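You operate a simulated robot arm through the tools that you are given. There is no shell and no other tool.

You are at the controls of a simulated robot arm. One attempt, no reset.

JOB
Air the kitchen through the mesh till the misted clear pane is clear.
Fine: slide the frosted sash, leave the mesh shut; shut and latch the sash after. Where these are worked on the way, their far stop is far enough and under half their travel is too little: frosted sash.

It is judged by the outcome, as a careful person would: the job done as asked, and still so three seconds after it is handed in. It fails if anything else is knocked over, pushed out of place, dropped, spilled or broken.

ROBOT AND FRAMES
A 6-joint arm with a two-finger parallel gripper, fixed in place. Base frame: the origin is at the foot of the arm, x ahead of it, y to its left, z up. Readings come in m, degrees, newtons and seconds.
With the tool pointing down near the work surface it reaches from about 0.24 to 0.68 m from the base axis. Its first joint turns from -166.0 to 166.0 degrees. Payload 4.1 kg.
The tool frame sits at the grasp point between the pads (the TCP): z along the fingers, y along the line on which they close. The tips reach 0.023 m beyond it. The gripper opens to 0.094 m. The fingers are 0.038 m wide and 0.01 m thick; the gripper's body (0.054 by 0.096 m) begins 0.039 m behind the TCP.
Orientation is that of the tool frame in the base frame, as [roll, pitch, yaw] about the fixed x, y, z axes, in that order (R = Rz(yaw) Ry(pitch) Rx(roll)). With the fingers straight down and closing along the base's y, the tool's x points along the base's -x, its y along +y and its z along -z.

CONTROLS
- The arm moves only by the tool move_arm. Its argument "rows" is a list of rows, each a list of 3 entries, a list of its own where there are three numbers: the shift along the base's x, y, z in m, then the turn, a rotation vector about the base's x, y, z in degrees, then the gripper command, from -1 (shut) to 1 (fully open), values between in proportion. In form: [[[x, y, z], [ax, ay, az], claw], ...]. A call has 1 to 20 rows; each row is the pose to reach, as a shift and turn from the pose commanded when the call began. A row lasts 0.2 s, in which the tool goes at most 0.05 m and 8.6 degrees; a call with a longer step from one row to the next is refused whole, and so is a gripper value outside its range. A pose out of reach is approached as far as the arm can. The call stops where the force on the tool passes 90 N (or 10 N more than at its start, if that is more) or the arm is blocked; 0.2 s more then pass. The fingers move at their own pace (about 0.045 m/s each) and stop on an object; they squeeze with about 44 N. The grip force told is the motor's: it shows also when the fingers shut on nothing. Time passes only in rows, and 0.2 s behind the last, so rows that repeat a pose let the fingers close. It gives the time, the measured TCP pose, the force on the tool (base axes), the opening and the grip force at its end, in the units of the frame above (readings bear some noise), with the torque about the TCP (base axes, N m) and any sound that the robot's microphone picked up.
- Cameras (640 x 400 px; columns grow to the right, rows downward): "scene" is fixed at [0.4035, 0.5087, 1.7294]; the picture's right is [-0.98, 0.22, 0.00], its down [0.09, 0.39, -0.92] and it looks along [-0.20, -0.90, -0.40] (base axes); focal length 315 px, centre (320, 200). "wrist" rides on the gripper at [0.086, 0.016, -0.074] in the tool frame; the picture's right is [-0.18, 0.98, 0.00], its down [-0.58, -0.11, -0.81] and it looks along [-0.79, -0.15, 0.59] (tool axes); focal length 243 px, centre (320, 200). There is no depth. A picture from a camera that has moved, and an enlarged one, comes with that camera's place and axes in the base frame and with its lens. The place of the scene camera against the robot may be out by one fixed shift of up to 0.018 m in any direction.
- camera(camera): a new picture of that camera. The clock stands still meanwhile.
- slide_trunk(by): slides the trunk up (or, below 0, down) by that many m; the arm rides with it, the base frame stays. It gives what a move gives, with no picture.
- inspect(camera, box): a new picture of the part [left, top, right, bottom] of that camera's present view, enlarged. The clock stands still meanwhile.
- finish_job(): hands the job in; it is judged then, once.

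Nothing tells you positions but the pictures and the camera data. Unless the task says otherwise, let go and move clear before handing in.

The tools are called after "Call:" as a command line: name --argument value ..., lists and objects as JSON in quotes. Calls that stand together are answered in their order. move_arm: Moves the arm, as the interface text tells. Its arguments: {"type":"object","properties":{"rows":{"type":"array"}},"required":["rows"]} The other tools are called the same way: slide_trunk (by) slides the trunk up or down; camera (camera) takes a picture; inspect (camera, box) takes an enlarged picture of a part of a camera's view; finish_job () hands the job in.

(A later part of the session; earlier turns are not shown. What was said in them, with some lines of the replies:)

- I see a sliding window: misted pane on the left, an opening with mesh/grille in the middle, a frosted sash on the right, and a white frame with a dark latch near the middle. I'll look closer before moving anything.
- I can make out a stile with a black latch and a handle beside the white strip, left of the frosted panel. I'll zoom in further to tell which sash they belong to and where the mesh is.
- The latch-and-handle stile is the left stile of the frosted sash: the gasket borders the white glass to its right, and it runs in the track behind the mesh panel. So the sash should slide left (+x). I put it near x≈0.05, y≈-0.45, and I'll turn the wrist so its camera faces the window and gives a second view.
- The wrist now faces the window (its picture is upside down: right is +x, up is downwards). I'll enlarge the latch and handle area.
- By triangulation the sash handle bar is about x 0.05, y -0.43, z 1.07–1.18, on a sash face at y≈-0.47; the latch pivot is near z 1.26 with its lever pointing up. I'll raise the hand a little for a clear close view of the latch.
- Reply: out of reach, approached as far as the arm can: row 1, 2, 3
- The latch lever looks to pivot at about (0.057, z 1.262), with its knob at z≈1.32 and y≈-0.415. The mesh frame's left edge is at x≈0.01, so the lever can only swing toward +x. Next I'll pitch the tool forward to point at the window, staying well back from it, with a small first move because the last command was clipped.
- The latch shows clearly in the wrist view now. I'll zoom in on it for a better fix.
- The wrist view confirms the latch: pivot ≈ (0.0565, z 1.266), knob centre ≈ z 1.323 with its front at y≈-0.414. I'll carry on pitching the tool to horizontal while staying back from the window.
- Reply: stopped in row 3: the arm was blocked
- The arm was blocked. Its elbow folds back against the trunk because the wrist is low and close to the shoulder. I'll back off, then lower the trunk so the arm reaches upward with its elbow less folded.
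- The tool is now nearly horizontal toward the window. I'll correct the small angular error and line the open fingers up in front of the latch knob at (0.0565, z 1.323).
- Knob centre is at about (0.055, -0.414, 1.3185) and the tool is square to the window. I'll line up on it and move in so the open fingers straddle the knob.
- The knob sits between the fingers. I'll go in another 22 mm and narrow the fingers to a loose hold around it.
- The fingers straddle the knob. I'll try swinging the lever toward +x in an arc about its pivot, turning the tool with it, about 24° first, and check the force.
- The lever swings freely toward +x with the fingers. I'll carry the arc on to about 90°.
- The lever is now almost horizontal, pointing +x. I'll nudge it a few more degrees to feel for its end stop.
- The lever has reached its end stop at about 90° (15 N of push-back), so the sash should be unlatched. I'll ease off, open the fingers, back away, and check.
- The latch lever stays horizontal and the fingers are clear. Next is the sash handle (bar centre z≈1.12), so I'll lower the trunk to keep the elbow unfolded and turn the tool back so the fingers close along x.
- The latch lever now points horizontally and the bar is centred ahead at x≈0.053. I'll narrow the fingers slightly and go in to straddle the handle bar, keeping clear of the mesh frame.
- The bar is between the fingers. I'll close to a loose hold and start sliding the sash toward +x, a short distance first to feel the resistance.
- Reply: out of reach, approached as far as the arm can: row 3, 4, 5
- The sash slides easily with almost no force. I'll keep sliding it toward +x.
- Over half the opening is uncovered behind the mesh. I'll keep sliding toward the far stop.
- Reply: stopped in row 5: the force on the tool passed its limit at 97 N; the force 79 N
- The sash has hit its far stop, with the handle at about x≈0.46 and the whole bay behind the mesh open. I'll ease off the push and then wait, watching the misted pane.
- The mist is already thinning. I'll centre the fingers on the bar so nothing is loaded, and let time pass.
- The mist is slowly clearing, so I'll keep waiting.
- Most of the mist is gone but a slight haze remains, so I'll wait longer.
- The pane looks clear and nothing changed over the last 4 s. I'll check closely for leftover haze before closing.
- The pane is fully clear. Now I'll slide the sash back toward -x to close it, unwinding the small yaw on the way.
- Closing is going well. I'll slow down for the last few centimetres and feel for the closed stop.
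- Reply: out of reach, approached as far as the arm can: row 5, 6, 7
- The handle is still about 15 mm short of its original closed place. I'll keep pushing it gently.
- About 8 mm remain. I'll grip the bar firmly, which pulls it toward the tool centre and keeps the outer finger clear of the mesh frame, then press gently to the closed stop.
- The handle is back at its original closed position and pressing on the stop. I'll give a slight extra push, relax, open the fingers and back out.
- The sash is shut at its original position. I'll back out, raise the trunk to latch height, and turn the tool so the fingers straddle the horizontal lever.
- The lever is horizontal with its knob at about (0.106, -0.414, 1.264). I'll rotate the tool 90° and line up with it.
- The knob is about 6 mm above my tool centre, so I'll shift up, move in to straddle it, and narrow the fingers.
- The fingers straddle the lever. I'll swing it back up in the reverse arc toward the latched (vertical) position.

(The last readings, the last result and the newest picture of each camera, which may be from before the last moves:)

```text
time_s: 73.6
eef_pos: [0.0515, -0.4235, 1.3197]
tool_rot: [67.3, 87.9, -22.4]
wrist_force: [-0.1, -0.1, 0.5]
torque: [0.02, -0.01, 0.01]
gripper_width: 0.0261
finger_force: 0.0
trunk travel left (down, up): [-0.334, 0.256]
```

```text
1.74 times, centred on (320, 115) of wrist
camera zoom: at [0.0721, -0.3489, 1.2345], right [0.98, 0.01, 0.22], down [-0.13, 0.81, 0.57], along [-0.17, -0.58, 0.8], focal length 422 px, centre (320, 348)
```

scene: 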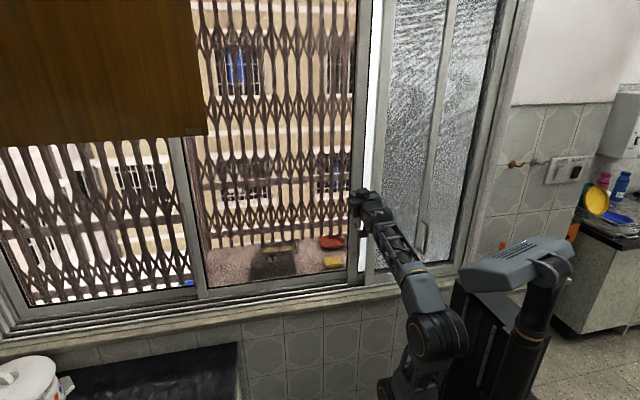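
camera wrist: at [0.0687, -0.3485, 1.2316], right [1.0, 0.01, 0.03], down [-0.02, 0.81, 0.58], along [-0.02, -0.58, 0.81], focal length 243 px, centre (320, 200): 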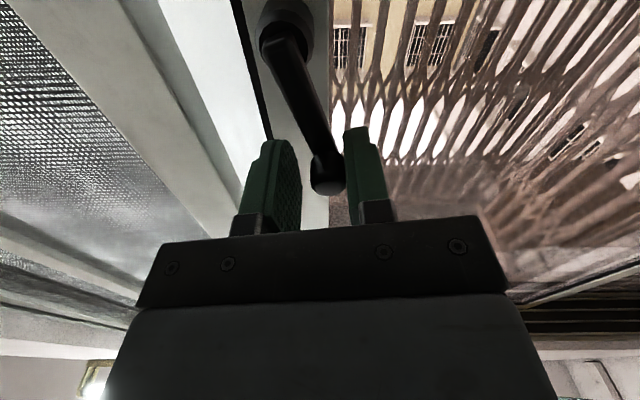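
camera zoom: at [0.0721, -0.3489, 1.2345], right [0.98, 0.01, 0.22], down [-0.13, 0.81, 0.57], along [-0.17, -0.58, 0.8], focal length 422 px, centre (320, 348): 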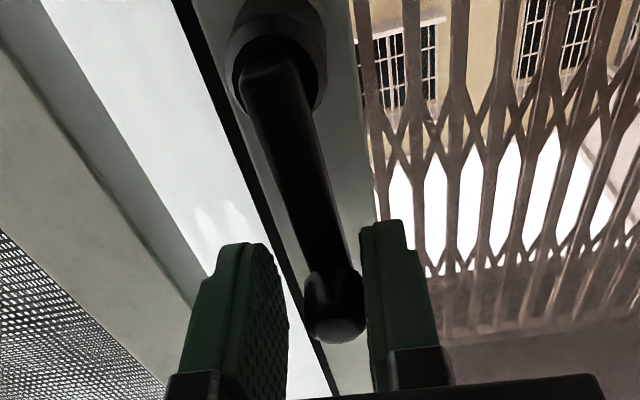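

The lever is nearly vertical again. I'll push slightly further to feel the latched stop.

Call:
move_arm --rows '[[[-0.002, 0, 0], [0, -1, 0], -0.45], [[-0.004, 0, 0], [0, -2, 0], -0.45], [[-0.004, 0, 0], [0, -2, 0], -0.45]]'

Call:
inspect --camera "wrist" --box '[200, 0, 440, 230]'

```text
time_s: 74.4
eef_pos: [0.0479, -0.4218, 1.3207]
tool_rot: [78.6, 86.0, -11.2]
wrist_force: [3.9, -0.5, -0.4]
torque: [-0.01, 0.01, 0.03]
gripper_width: 0.0276
finger_force: 1.6
trunk travel left (down, up): [-0.334, 0.256]
```

```text
1.74 times, centred on (320, 115) of wrist
camera zoom: at [0.0719, -0.3489, 1.2352], right [0.97, 0.01, 0.25], down [-0.15, 0.81, 0.56], along [-0.2, -0.58, 0.79], focal length 422 px, centre (320, 348)
```

zoom: 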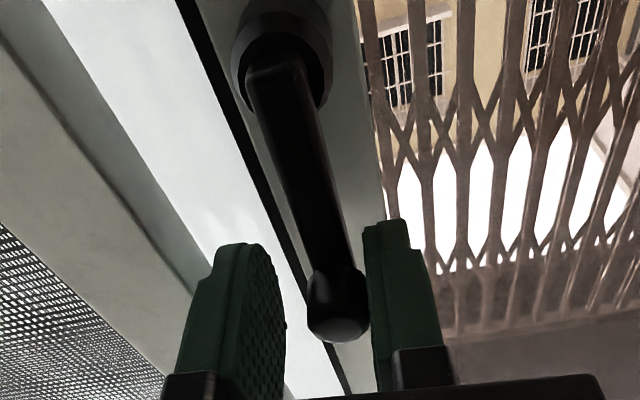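

Call:
move_arm --rows '[[[-0.002, 0, 0], [0, 0, 0], -0.45], [[-0.004, 0, 0], [0, 0, 0], -0.45], [[-0.004, 0, 0], [0, 0, 0], -0.45]]'

Call:
inspect --camera "wrist" --box '[200, 0, 440, 230]'

```text
time_s: 75.2
eef_pos: [0.0462, -0.4219, 1.3212]
tool_rot: [78.1, 86.1, -11.6]
wrist_force: [12.5, -4.4, 2.2]
torque: [0.03, -0.02, 0.07]
gripper_width: 0.0312
finger_force: 6.3
trunk travel left (down, up): [-0.334, 0.256]
```

```text
1.74 times, centred on (320, 115) of wrist
camera zoom: at [0.0695, -0.3488, 1.2351], right [0.97, 0.01, 0.25], down [-0.15, 0.81, 0.56], along [-0.2, -0.58, 0.79], focal length 422 px, centre (320, 348)
```

zoom: 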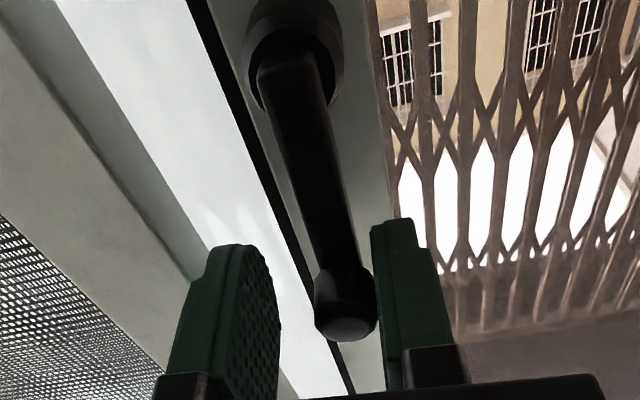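

The lever is against its latched stop (12 N, no more movement). I'll ease off, open slightly, and back straight out, then check the result.

Call:
move_arm --rows '[[[0.006, 0, 0], [0, 0, 0], -0.45], [[0.008, 0, 0], [0, 0, 0], -0.2], [[0.008, 0, 0], [0, 0, 0], -0.1], [[0.008, 0.02, 0], [0, 0, 0], -0.1], [[0.008, 0.05, 0], [0, 0, 0], -0.1], [[0.008, 0.08, 0], [0, 0, 0], -0.1], [[0.008, 0.08, 0], [0, 0, 0], -0.1]]'

Call:
camera --camera "wrist"

Call:
inspect --camera "scene" --box '[330, 180, 394, 290]'

```text
time_s: 76.8
eef_pos: [0.0514, -0.3405, 1.3204]
tool_rot: [78.5, 86.0, -11.3]
wrist_force: [-0.1, 0.0, 0.5]
torque: [-0.01, 0.02, -0.01]
gripper_width: 0.0424
finger_force: 0.0
trunk travel left (down, up): [-0.334, 0.256]
```

```text
taken
camera wrist: at [0.0755, -0.2677, 1.2353], right [0.97, 0.01, 0.25], down [-0.15, 0.81, 0.56], along [-0.2, -0.58, 0.79], focal length 243 px, centre (320, 200)
```

wrist: 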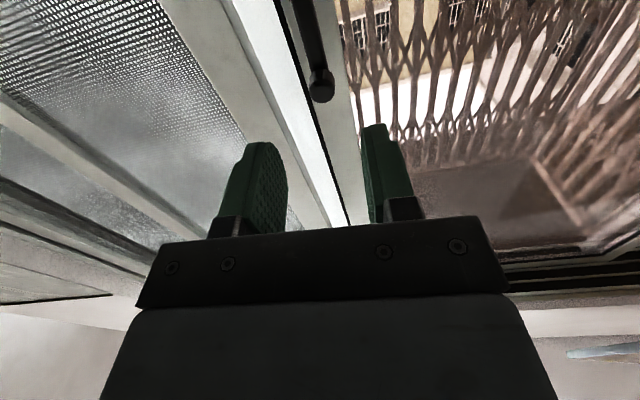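

```text
3.64 times, centred on (362, 235) of scene
camera zoom: at [0.4035, 0.5087, 1.7294], right [-0.98, 0.22, 0.0], down [0.09, 0.39, -0.92], along [-0.2, -0.9, -0.4], focal length 1146 px, centre (167, 73)
```

zoom: 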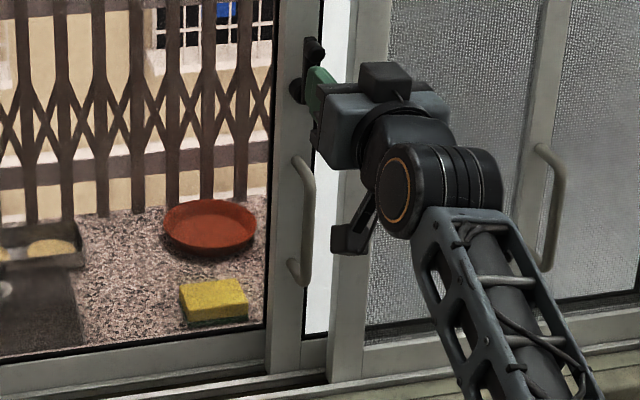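

The latch lever is vertical and the hand is free. I'll move it well clear so the scene camera can compare everything with the start.

Call:
move_arm --rows '[[[0.03, 0.02, 0], [0, 0, 0], -0.1], [[0.07, 0.03, 0], [0, 0, 0], -0.1], [[0.11, 0.04, 0], [0, 0, 0], -0.1], [[0.15, 0.04, 0], [0, 0, 0], -0.1], [[0.18, 0.04, 0], [0, 0, 0], -0.1], [[0.18, 0.04, 0], [0, 0, 0], -0.1]]'

Call:
camera --camera "scene"

Call:
inspect --camera "scene" --box '[335, 190, 383, 220]'

Call:
inspect --camera "scene" --box '[338, 210, 386, 290]'

Call:
camera --camera "wrist"

```text
time_s: 77.5
eef_pos: [0.0462, -0.3104, 1.3245]
tool_rot: [70.3, 85.0, -37.1]
wrist_force: [0.3, 0.0, -0.1]
torque: [-0.01, 0.0, -0.01]
gripper_width: 0.0424
finger_force: 0.0
trunk travel left (down, up): [-0.334, 0.256]
stopped in row 3: the arm was blocked; the commanded pose is now the measured one
```

```text
taken
```

scene: 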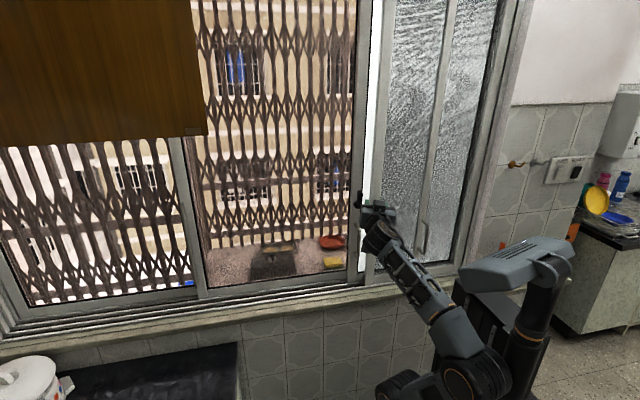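

```text
13.33 times, centred on (359, 205) of scene
camera zoom: at [0.4035, 0.5087, 1.7294], right [-0.98, 0.22, 0.0], down [0.09, 0.39, -0.92], along [-0.2, -0.9, -0.4], focal length 4202 px, centre (-200, 133)
```

zoom: 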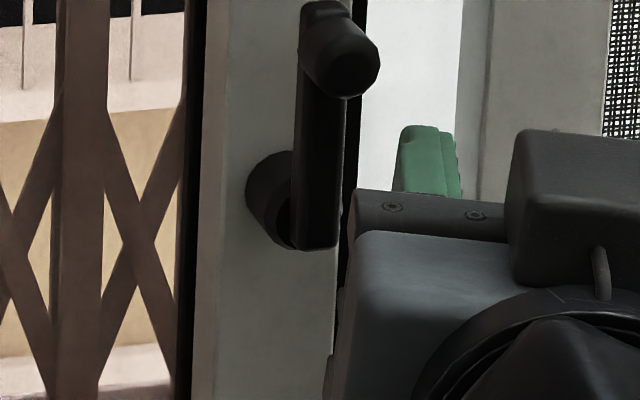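

```text
5.00 times, centred on (362, 250) of scene
camera zoom: at [0.4035, 0.5087, 1.7294], right [-0.98, 0.22, 0.0], down [0.09, 0.39, -0.92], along [-0.2, -0.9, -0.4], focal length 1576 px, centre (110, -50)
```

zoom: 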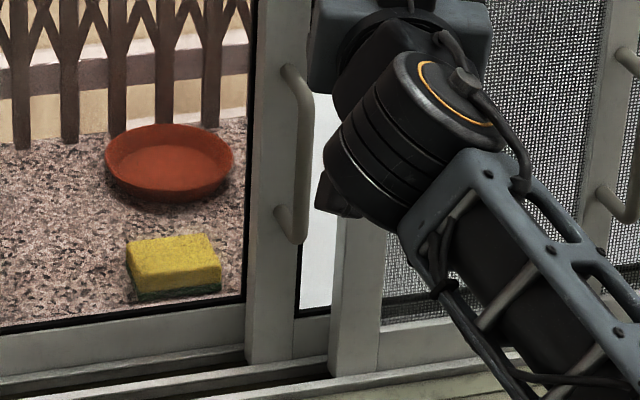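

```text
taken
camera wrist: at [0.092, -0.248, 1.2392], right [0.92, -0.28, 0.26], down [0.1, 0.83, 0.55], along [-0.37, -0.48, 0.79], focal length 243 px, centre (320, 200)
```

wrist: 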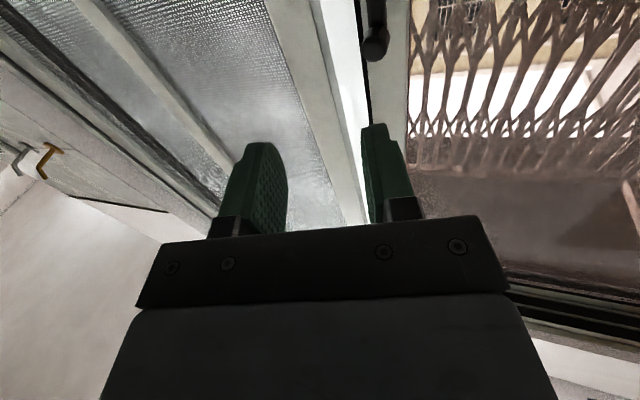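

The latch and sash match the starting picture exactly, the mesh is unmoved and the left pane is clear. The retreat stopped only because the arm folded too near its own base, so I'll move sideways with the hand kept further out.

Call:
move_arm --rows '[[[0.005, -0.015, 0], [0, 0, 5], -0.1], [[0.02, -0.025, 0], [0, 0, 11], -0.1], [[0.04, -0.025, 0], [0, 0, 16], -0.1], [[0.065, -0.025, 0], [0, 0, 16], -0.1], [[0.09, -0.02, 0], [0, 0, 16], -0.1], [[0.12, -0.01, 0], [0, 0, 16], -0.1], [[0.15, 0.0, 0], [0, 0, 16], -0.1], [[0.18, 0.02, 0], [0, 0, 16], -0.1], [[0.2, 0.03, 0], [0, 0, 16], -0.1], [[0.2, 0.03, 0], [0, 0, 16], -0.1]]'

Call:
camera --camera "scene"

Call:
inspect --camera "scene" --box '[335, 190, 383, 220]'

Call:
inspect --camera "scene" --box '[340, 210, 480, 300]'

```text
time_s: 78.8
eef_pos: [0.0593, -0.3292, 1.3317]
tool_rot: [62.3, 84.2, -42.3]
wrist_force: [0.5, 0.0, 0.5]
torque: [-0.01, -0.01, 0.02]
gripper_width: 0.0423
finger_force: 0.0
trunk travel left (down, up): [-0.334, 0.256]
stopped in row 6: the arm was blocked; the commanded pose is now the measured one
```

```text
taken
```

scene: 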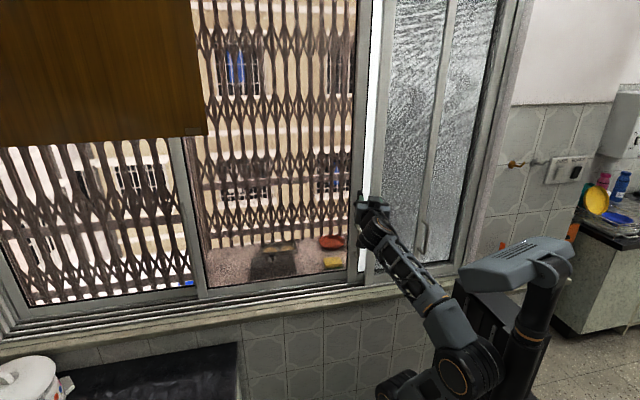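

```text
13.33 times, centred on (359, 205) of scene
camera zoom: at [0.4035, 0.5087, 1.7294], right [-0.98, 0.22, 0.0], down [0.09, 0.39, -0.92], along [-0.2, -0.9, -0.4], focal length 4202 px, centre (-200, 133)
```

zoom: 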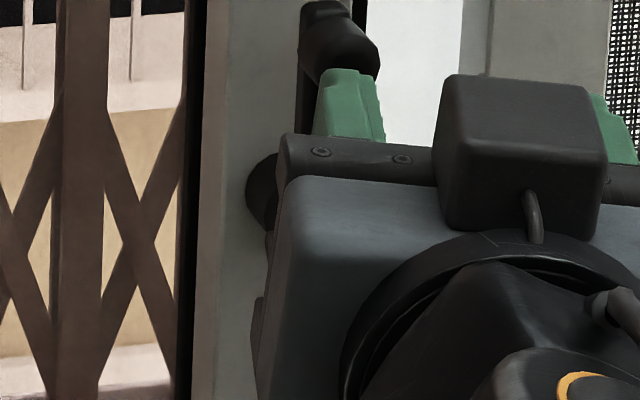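

```text
4.44 times, centred on (410, 255) of scene
camera zoom: at [0.4035, 0.5087, 1.7294], right [-0.98, 0.22, 0.0], down [0.09, 0.39, -0.92], along [-0.2, -0.9, -0.4], focal length 1401 px, centre (-80, -44)
```

zoom: 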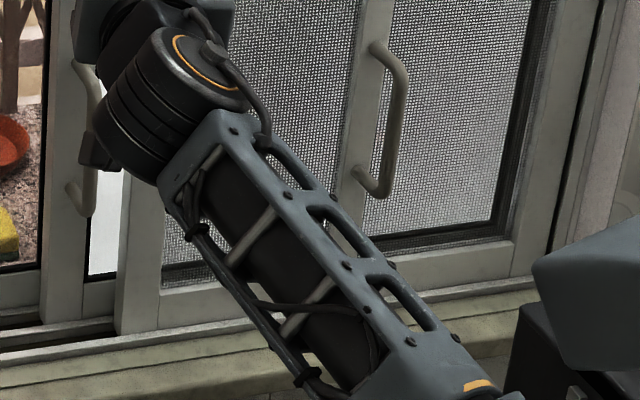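

The arm's elbow is close to its trunk here. I'll lift the hand, which unfolds the elbow, straighten it, then move away sideways.

Call:
move_arm --rows '[[[0, -0.01, 0.015], [0, 0, 0], -0.1], [[0, -0.015, 0.035], [0, 0, 4], -0.1], [[0.0, -0.015, 0.055], [0, 0, 8], -0.1], [[0.005, -0.015, 0.075], [0, 0, 12], -0.1], [[0.015, -0.015, 0.09], [0, 0, 16], -0.1], [[0.03, -0.01, 0.1], [0, 0, 20], -0.1], [[0.03, -0.01, 0.1], [0, 0, 20], -0.1]]'

Call:
camera --camera "scene"

```text
time_s: 80.4
eef_pos: [0.0899, -0.3393, 1.4325]
tool_rot: [61.7, 84.0, -22.5]
wrist_force: [0.3, 0.2, -0.4]
torque: [0.01, 0.04, -0.01]
gripper_width: 0.0422
finger_force: 0.2
trunk travel left (down, up): [-0.334, 0.256]
```

```text
taken
```

scene: 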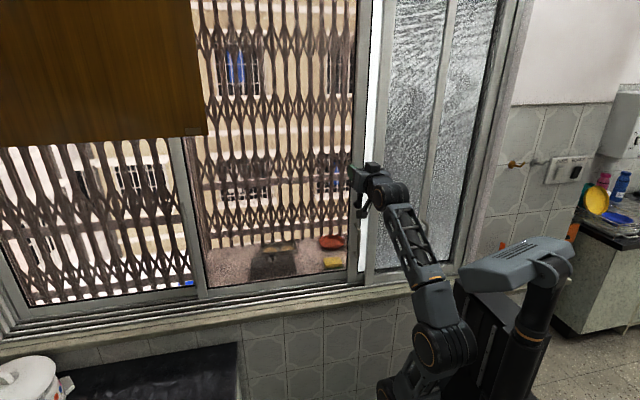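

That freed the arm. I'll now swing it to the side, away from the latch and window.

Call:
move_arm --rows '[[[0.025, 0.0, 0], [0, 0, 0], -0.1], [[0.05, 0.01, 0], [0, 0, 0], -0.1], [[0.075, 0.02, 0], [0, 0, 0], -0.1], [[0.1, 0.03, 0], [0, 0, 0], -0.1], [[0.125, 0.04, 0], [0, 0, 0], -0.1], [[0.15, 0.05, 0], [0, 0, 0], -0.1], [[0.15, 0.05, 0], [0, 0, 0], -0.1]]'

Call:
camera --camera "scene"

Call:
inspect --camera "scene" --box '[335, 190, 383, 220]'

Call:
inspect --camera "scene" --box '[340, 190, 500, 300]'

Call:
inspect --camera "scene" --box '[0, 130, 260, 330]'

```text
time_s: 82.0
eef_pos: [0.2401, -0.2891, 1.4338]
tool_rot: [61.9, 84.1, -22.6]
wrist_force: [-0.1, 0.1, -0.4]
torque: [-0.03, -0.02, -0.03]
gripper_width: 0.0423
finger_force: 0.0
trunk travel left (down, up): [-0.334, 0.256]
```

```text
taken
```

scene: 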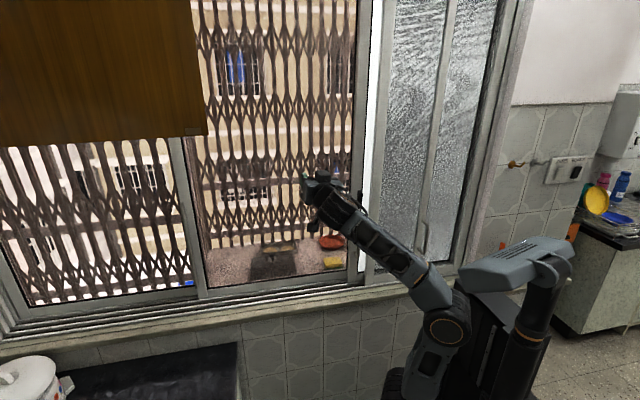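

```text
13.33 times, centred on (359, 205) of scene
camera zoom: at [0.4035, 0.5087, 1.7294], right [-0.98, 0.22, 0.0], down [0.09, 0.39, -0.92], along [-0.2, -0.9, -0.4], focal length 4202 px, centre (-200, 133)
```

zoom: 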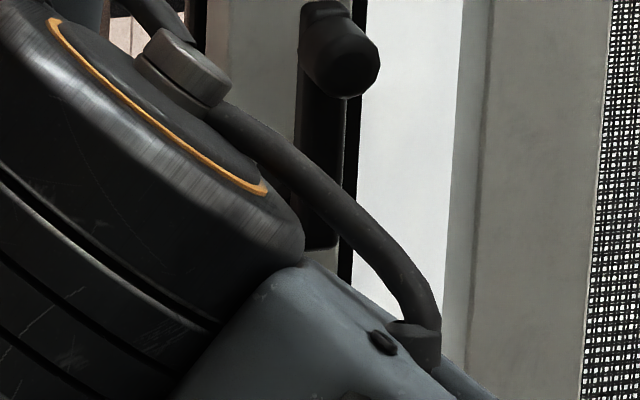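

```text
3.64 times, centred on (420, 245) of scene
camera zoom: at [0.4035, 0.5087, 1.7294], right [-0.98, 0.22, 0.0], down [0.09, 0.39, -0.92], along [-0.2, -0.9, -0.4], focal length 1146 px, centre (-44, 36)
```

zoom: 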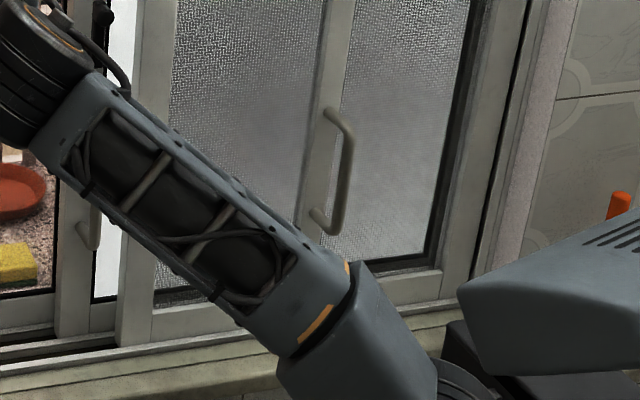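

```text
2.00 times, centred on (130, 230) of scene
camera zoom: at [0.4035, 0.5087, 1.7294], right [-0.98, 0.22, 0.0], down [0.09, 0.39, -0.92], along [-0.2, -0.9, -0.4], focal length 630 px, centre (700, 140)
```

zoom: 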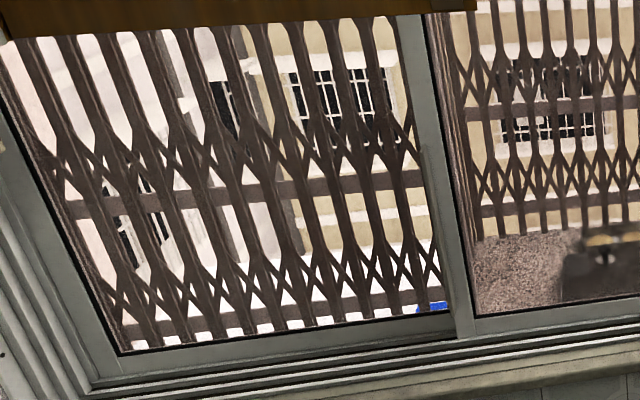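

The left pane is clear, the frosted sash is shut with its lever back at the latched stop, the mesh hasn't moved and the arm is clear of the window. I'm handing the job in.

Call:
finish_job

```text
The job is handed in.
```

The kitchen has been aired through the mesh, and the misted pane is now clear as far as the camera can see; a cabinet hides its top edge. The job is handed in.

- **Airing:** I unlatched the frosted sash and slid it to its far stop. It stayed there until the haze was gone and the view had stopped changing.
- **Closing up:** The sash is shut and its latch lever is turned back to its end stop. Both match the starting picture.
- **Mesh and surroundings:** The mesh stayed shut and didn't move. I saw nothing knocked over or pushed out of place.
- **Arm:** It folded too close to its own trunk and was blocked three times, each time in free space. It ended clear of the window.
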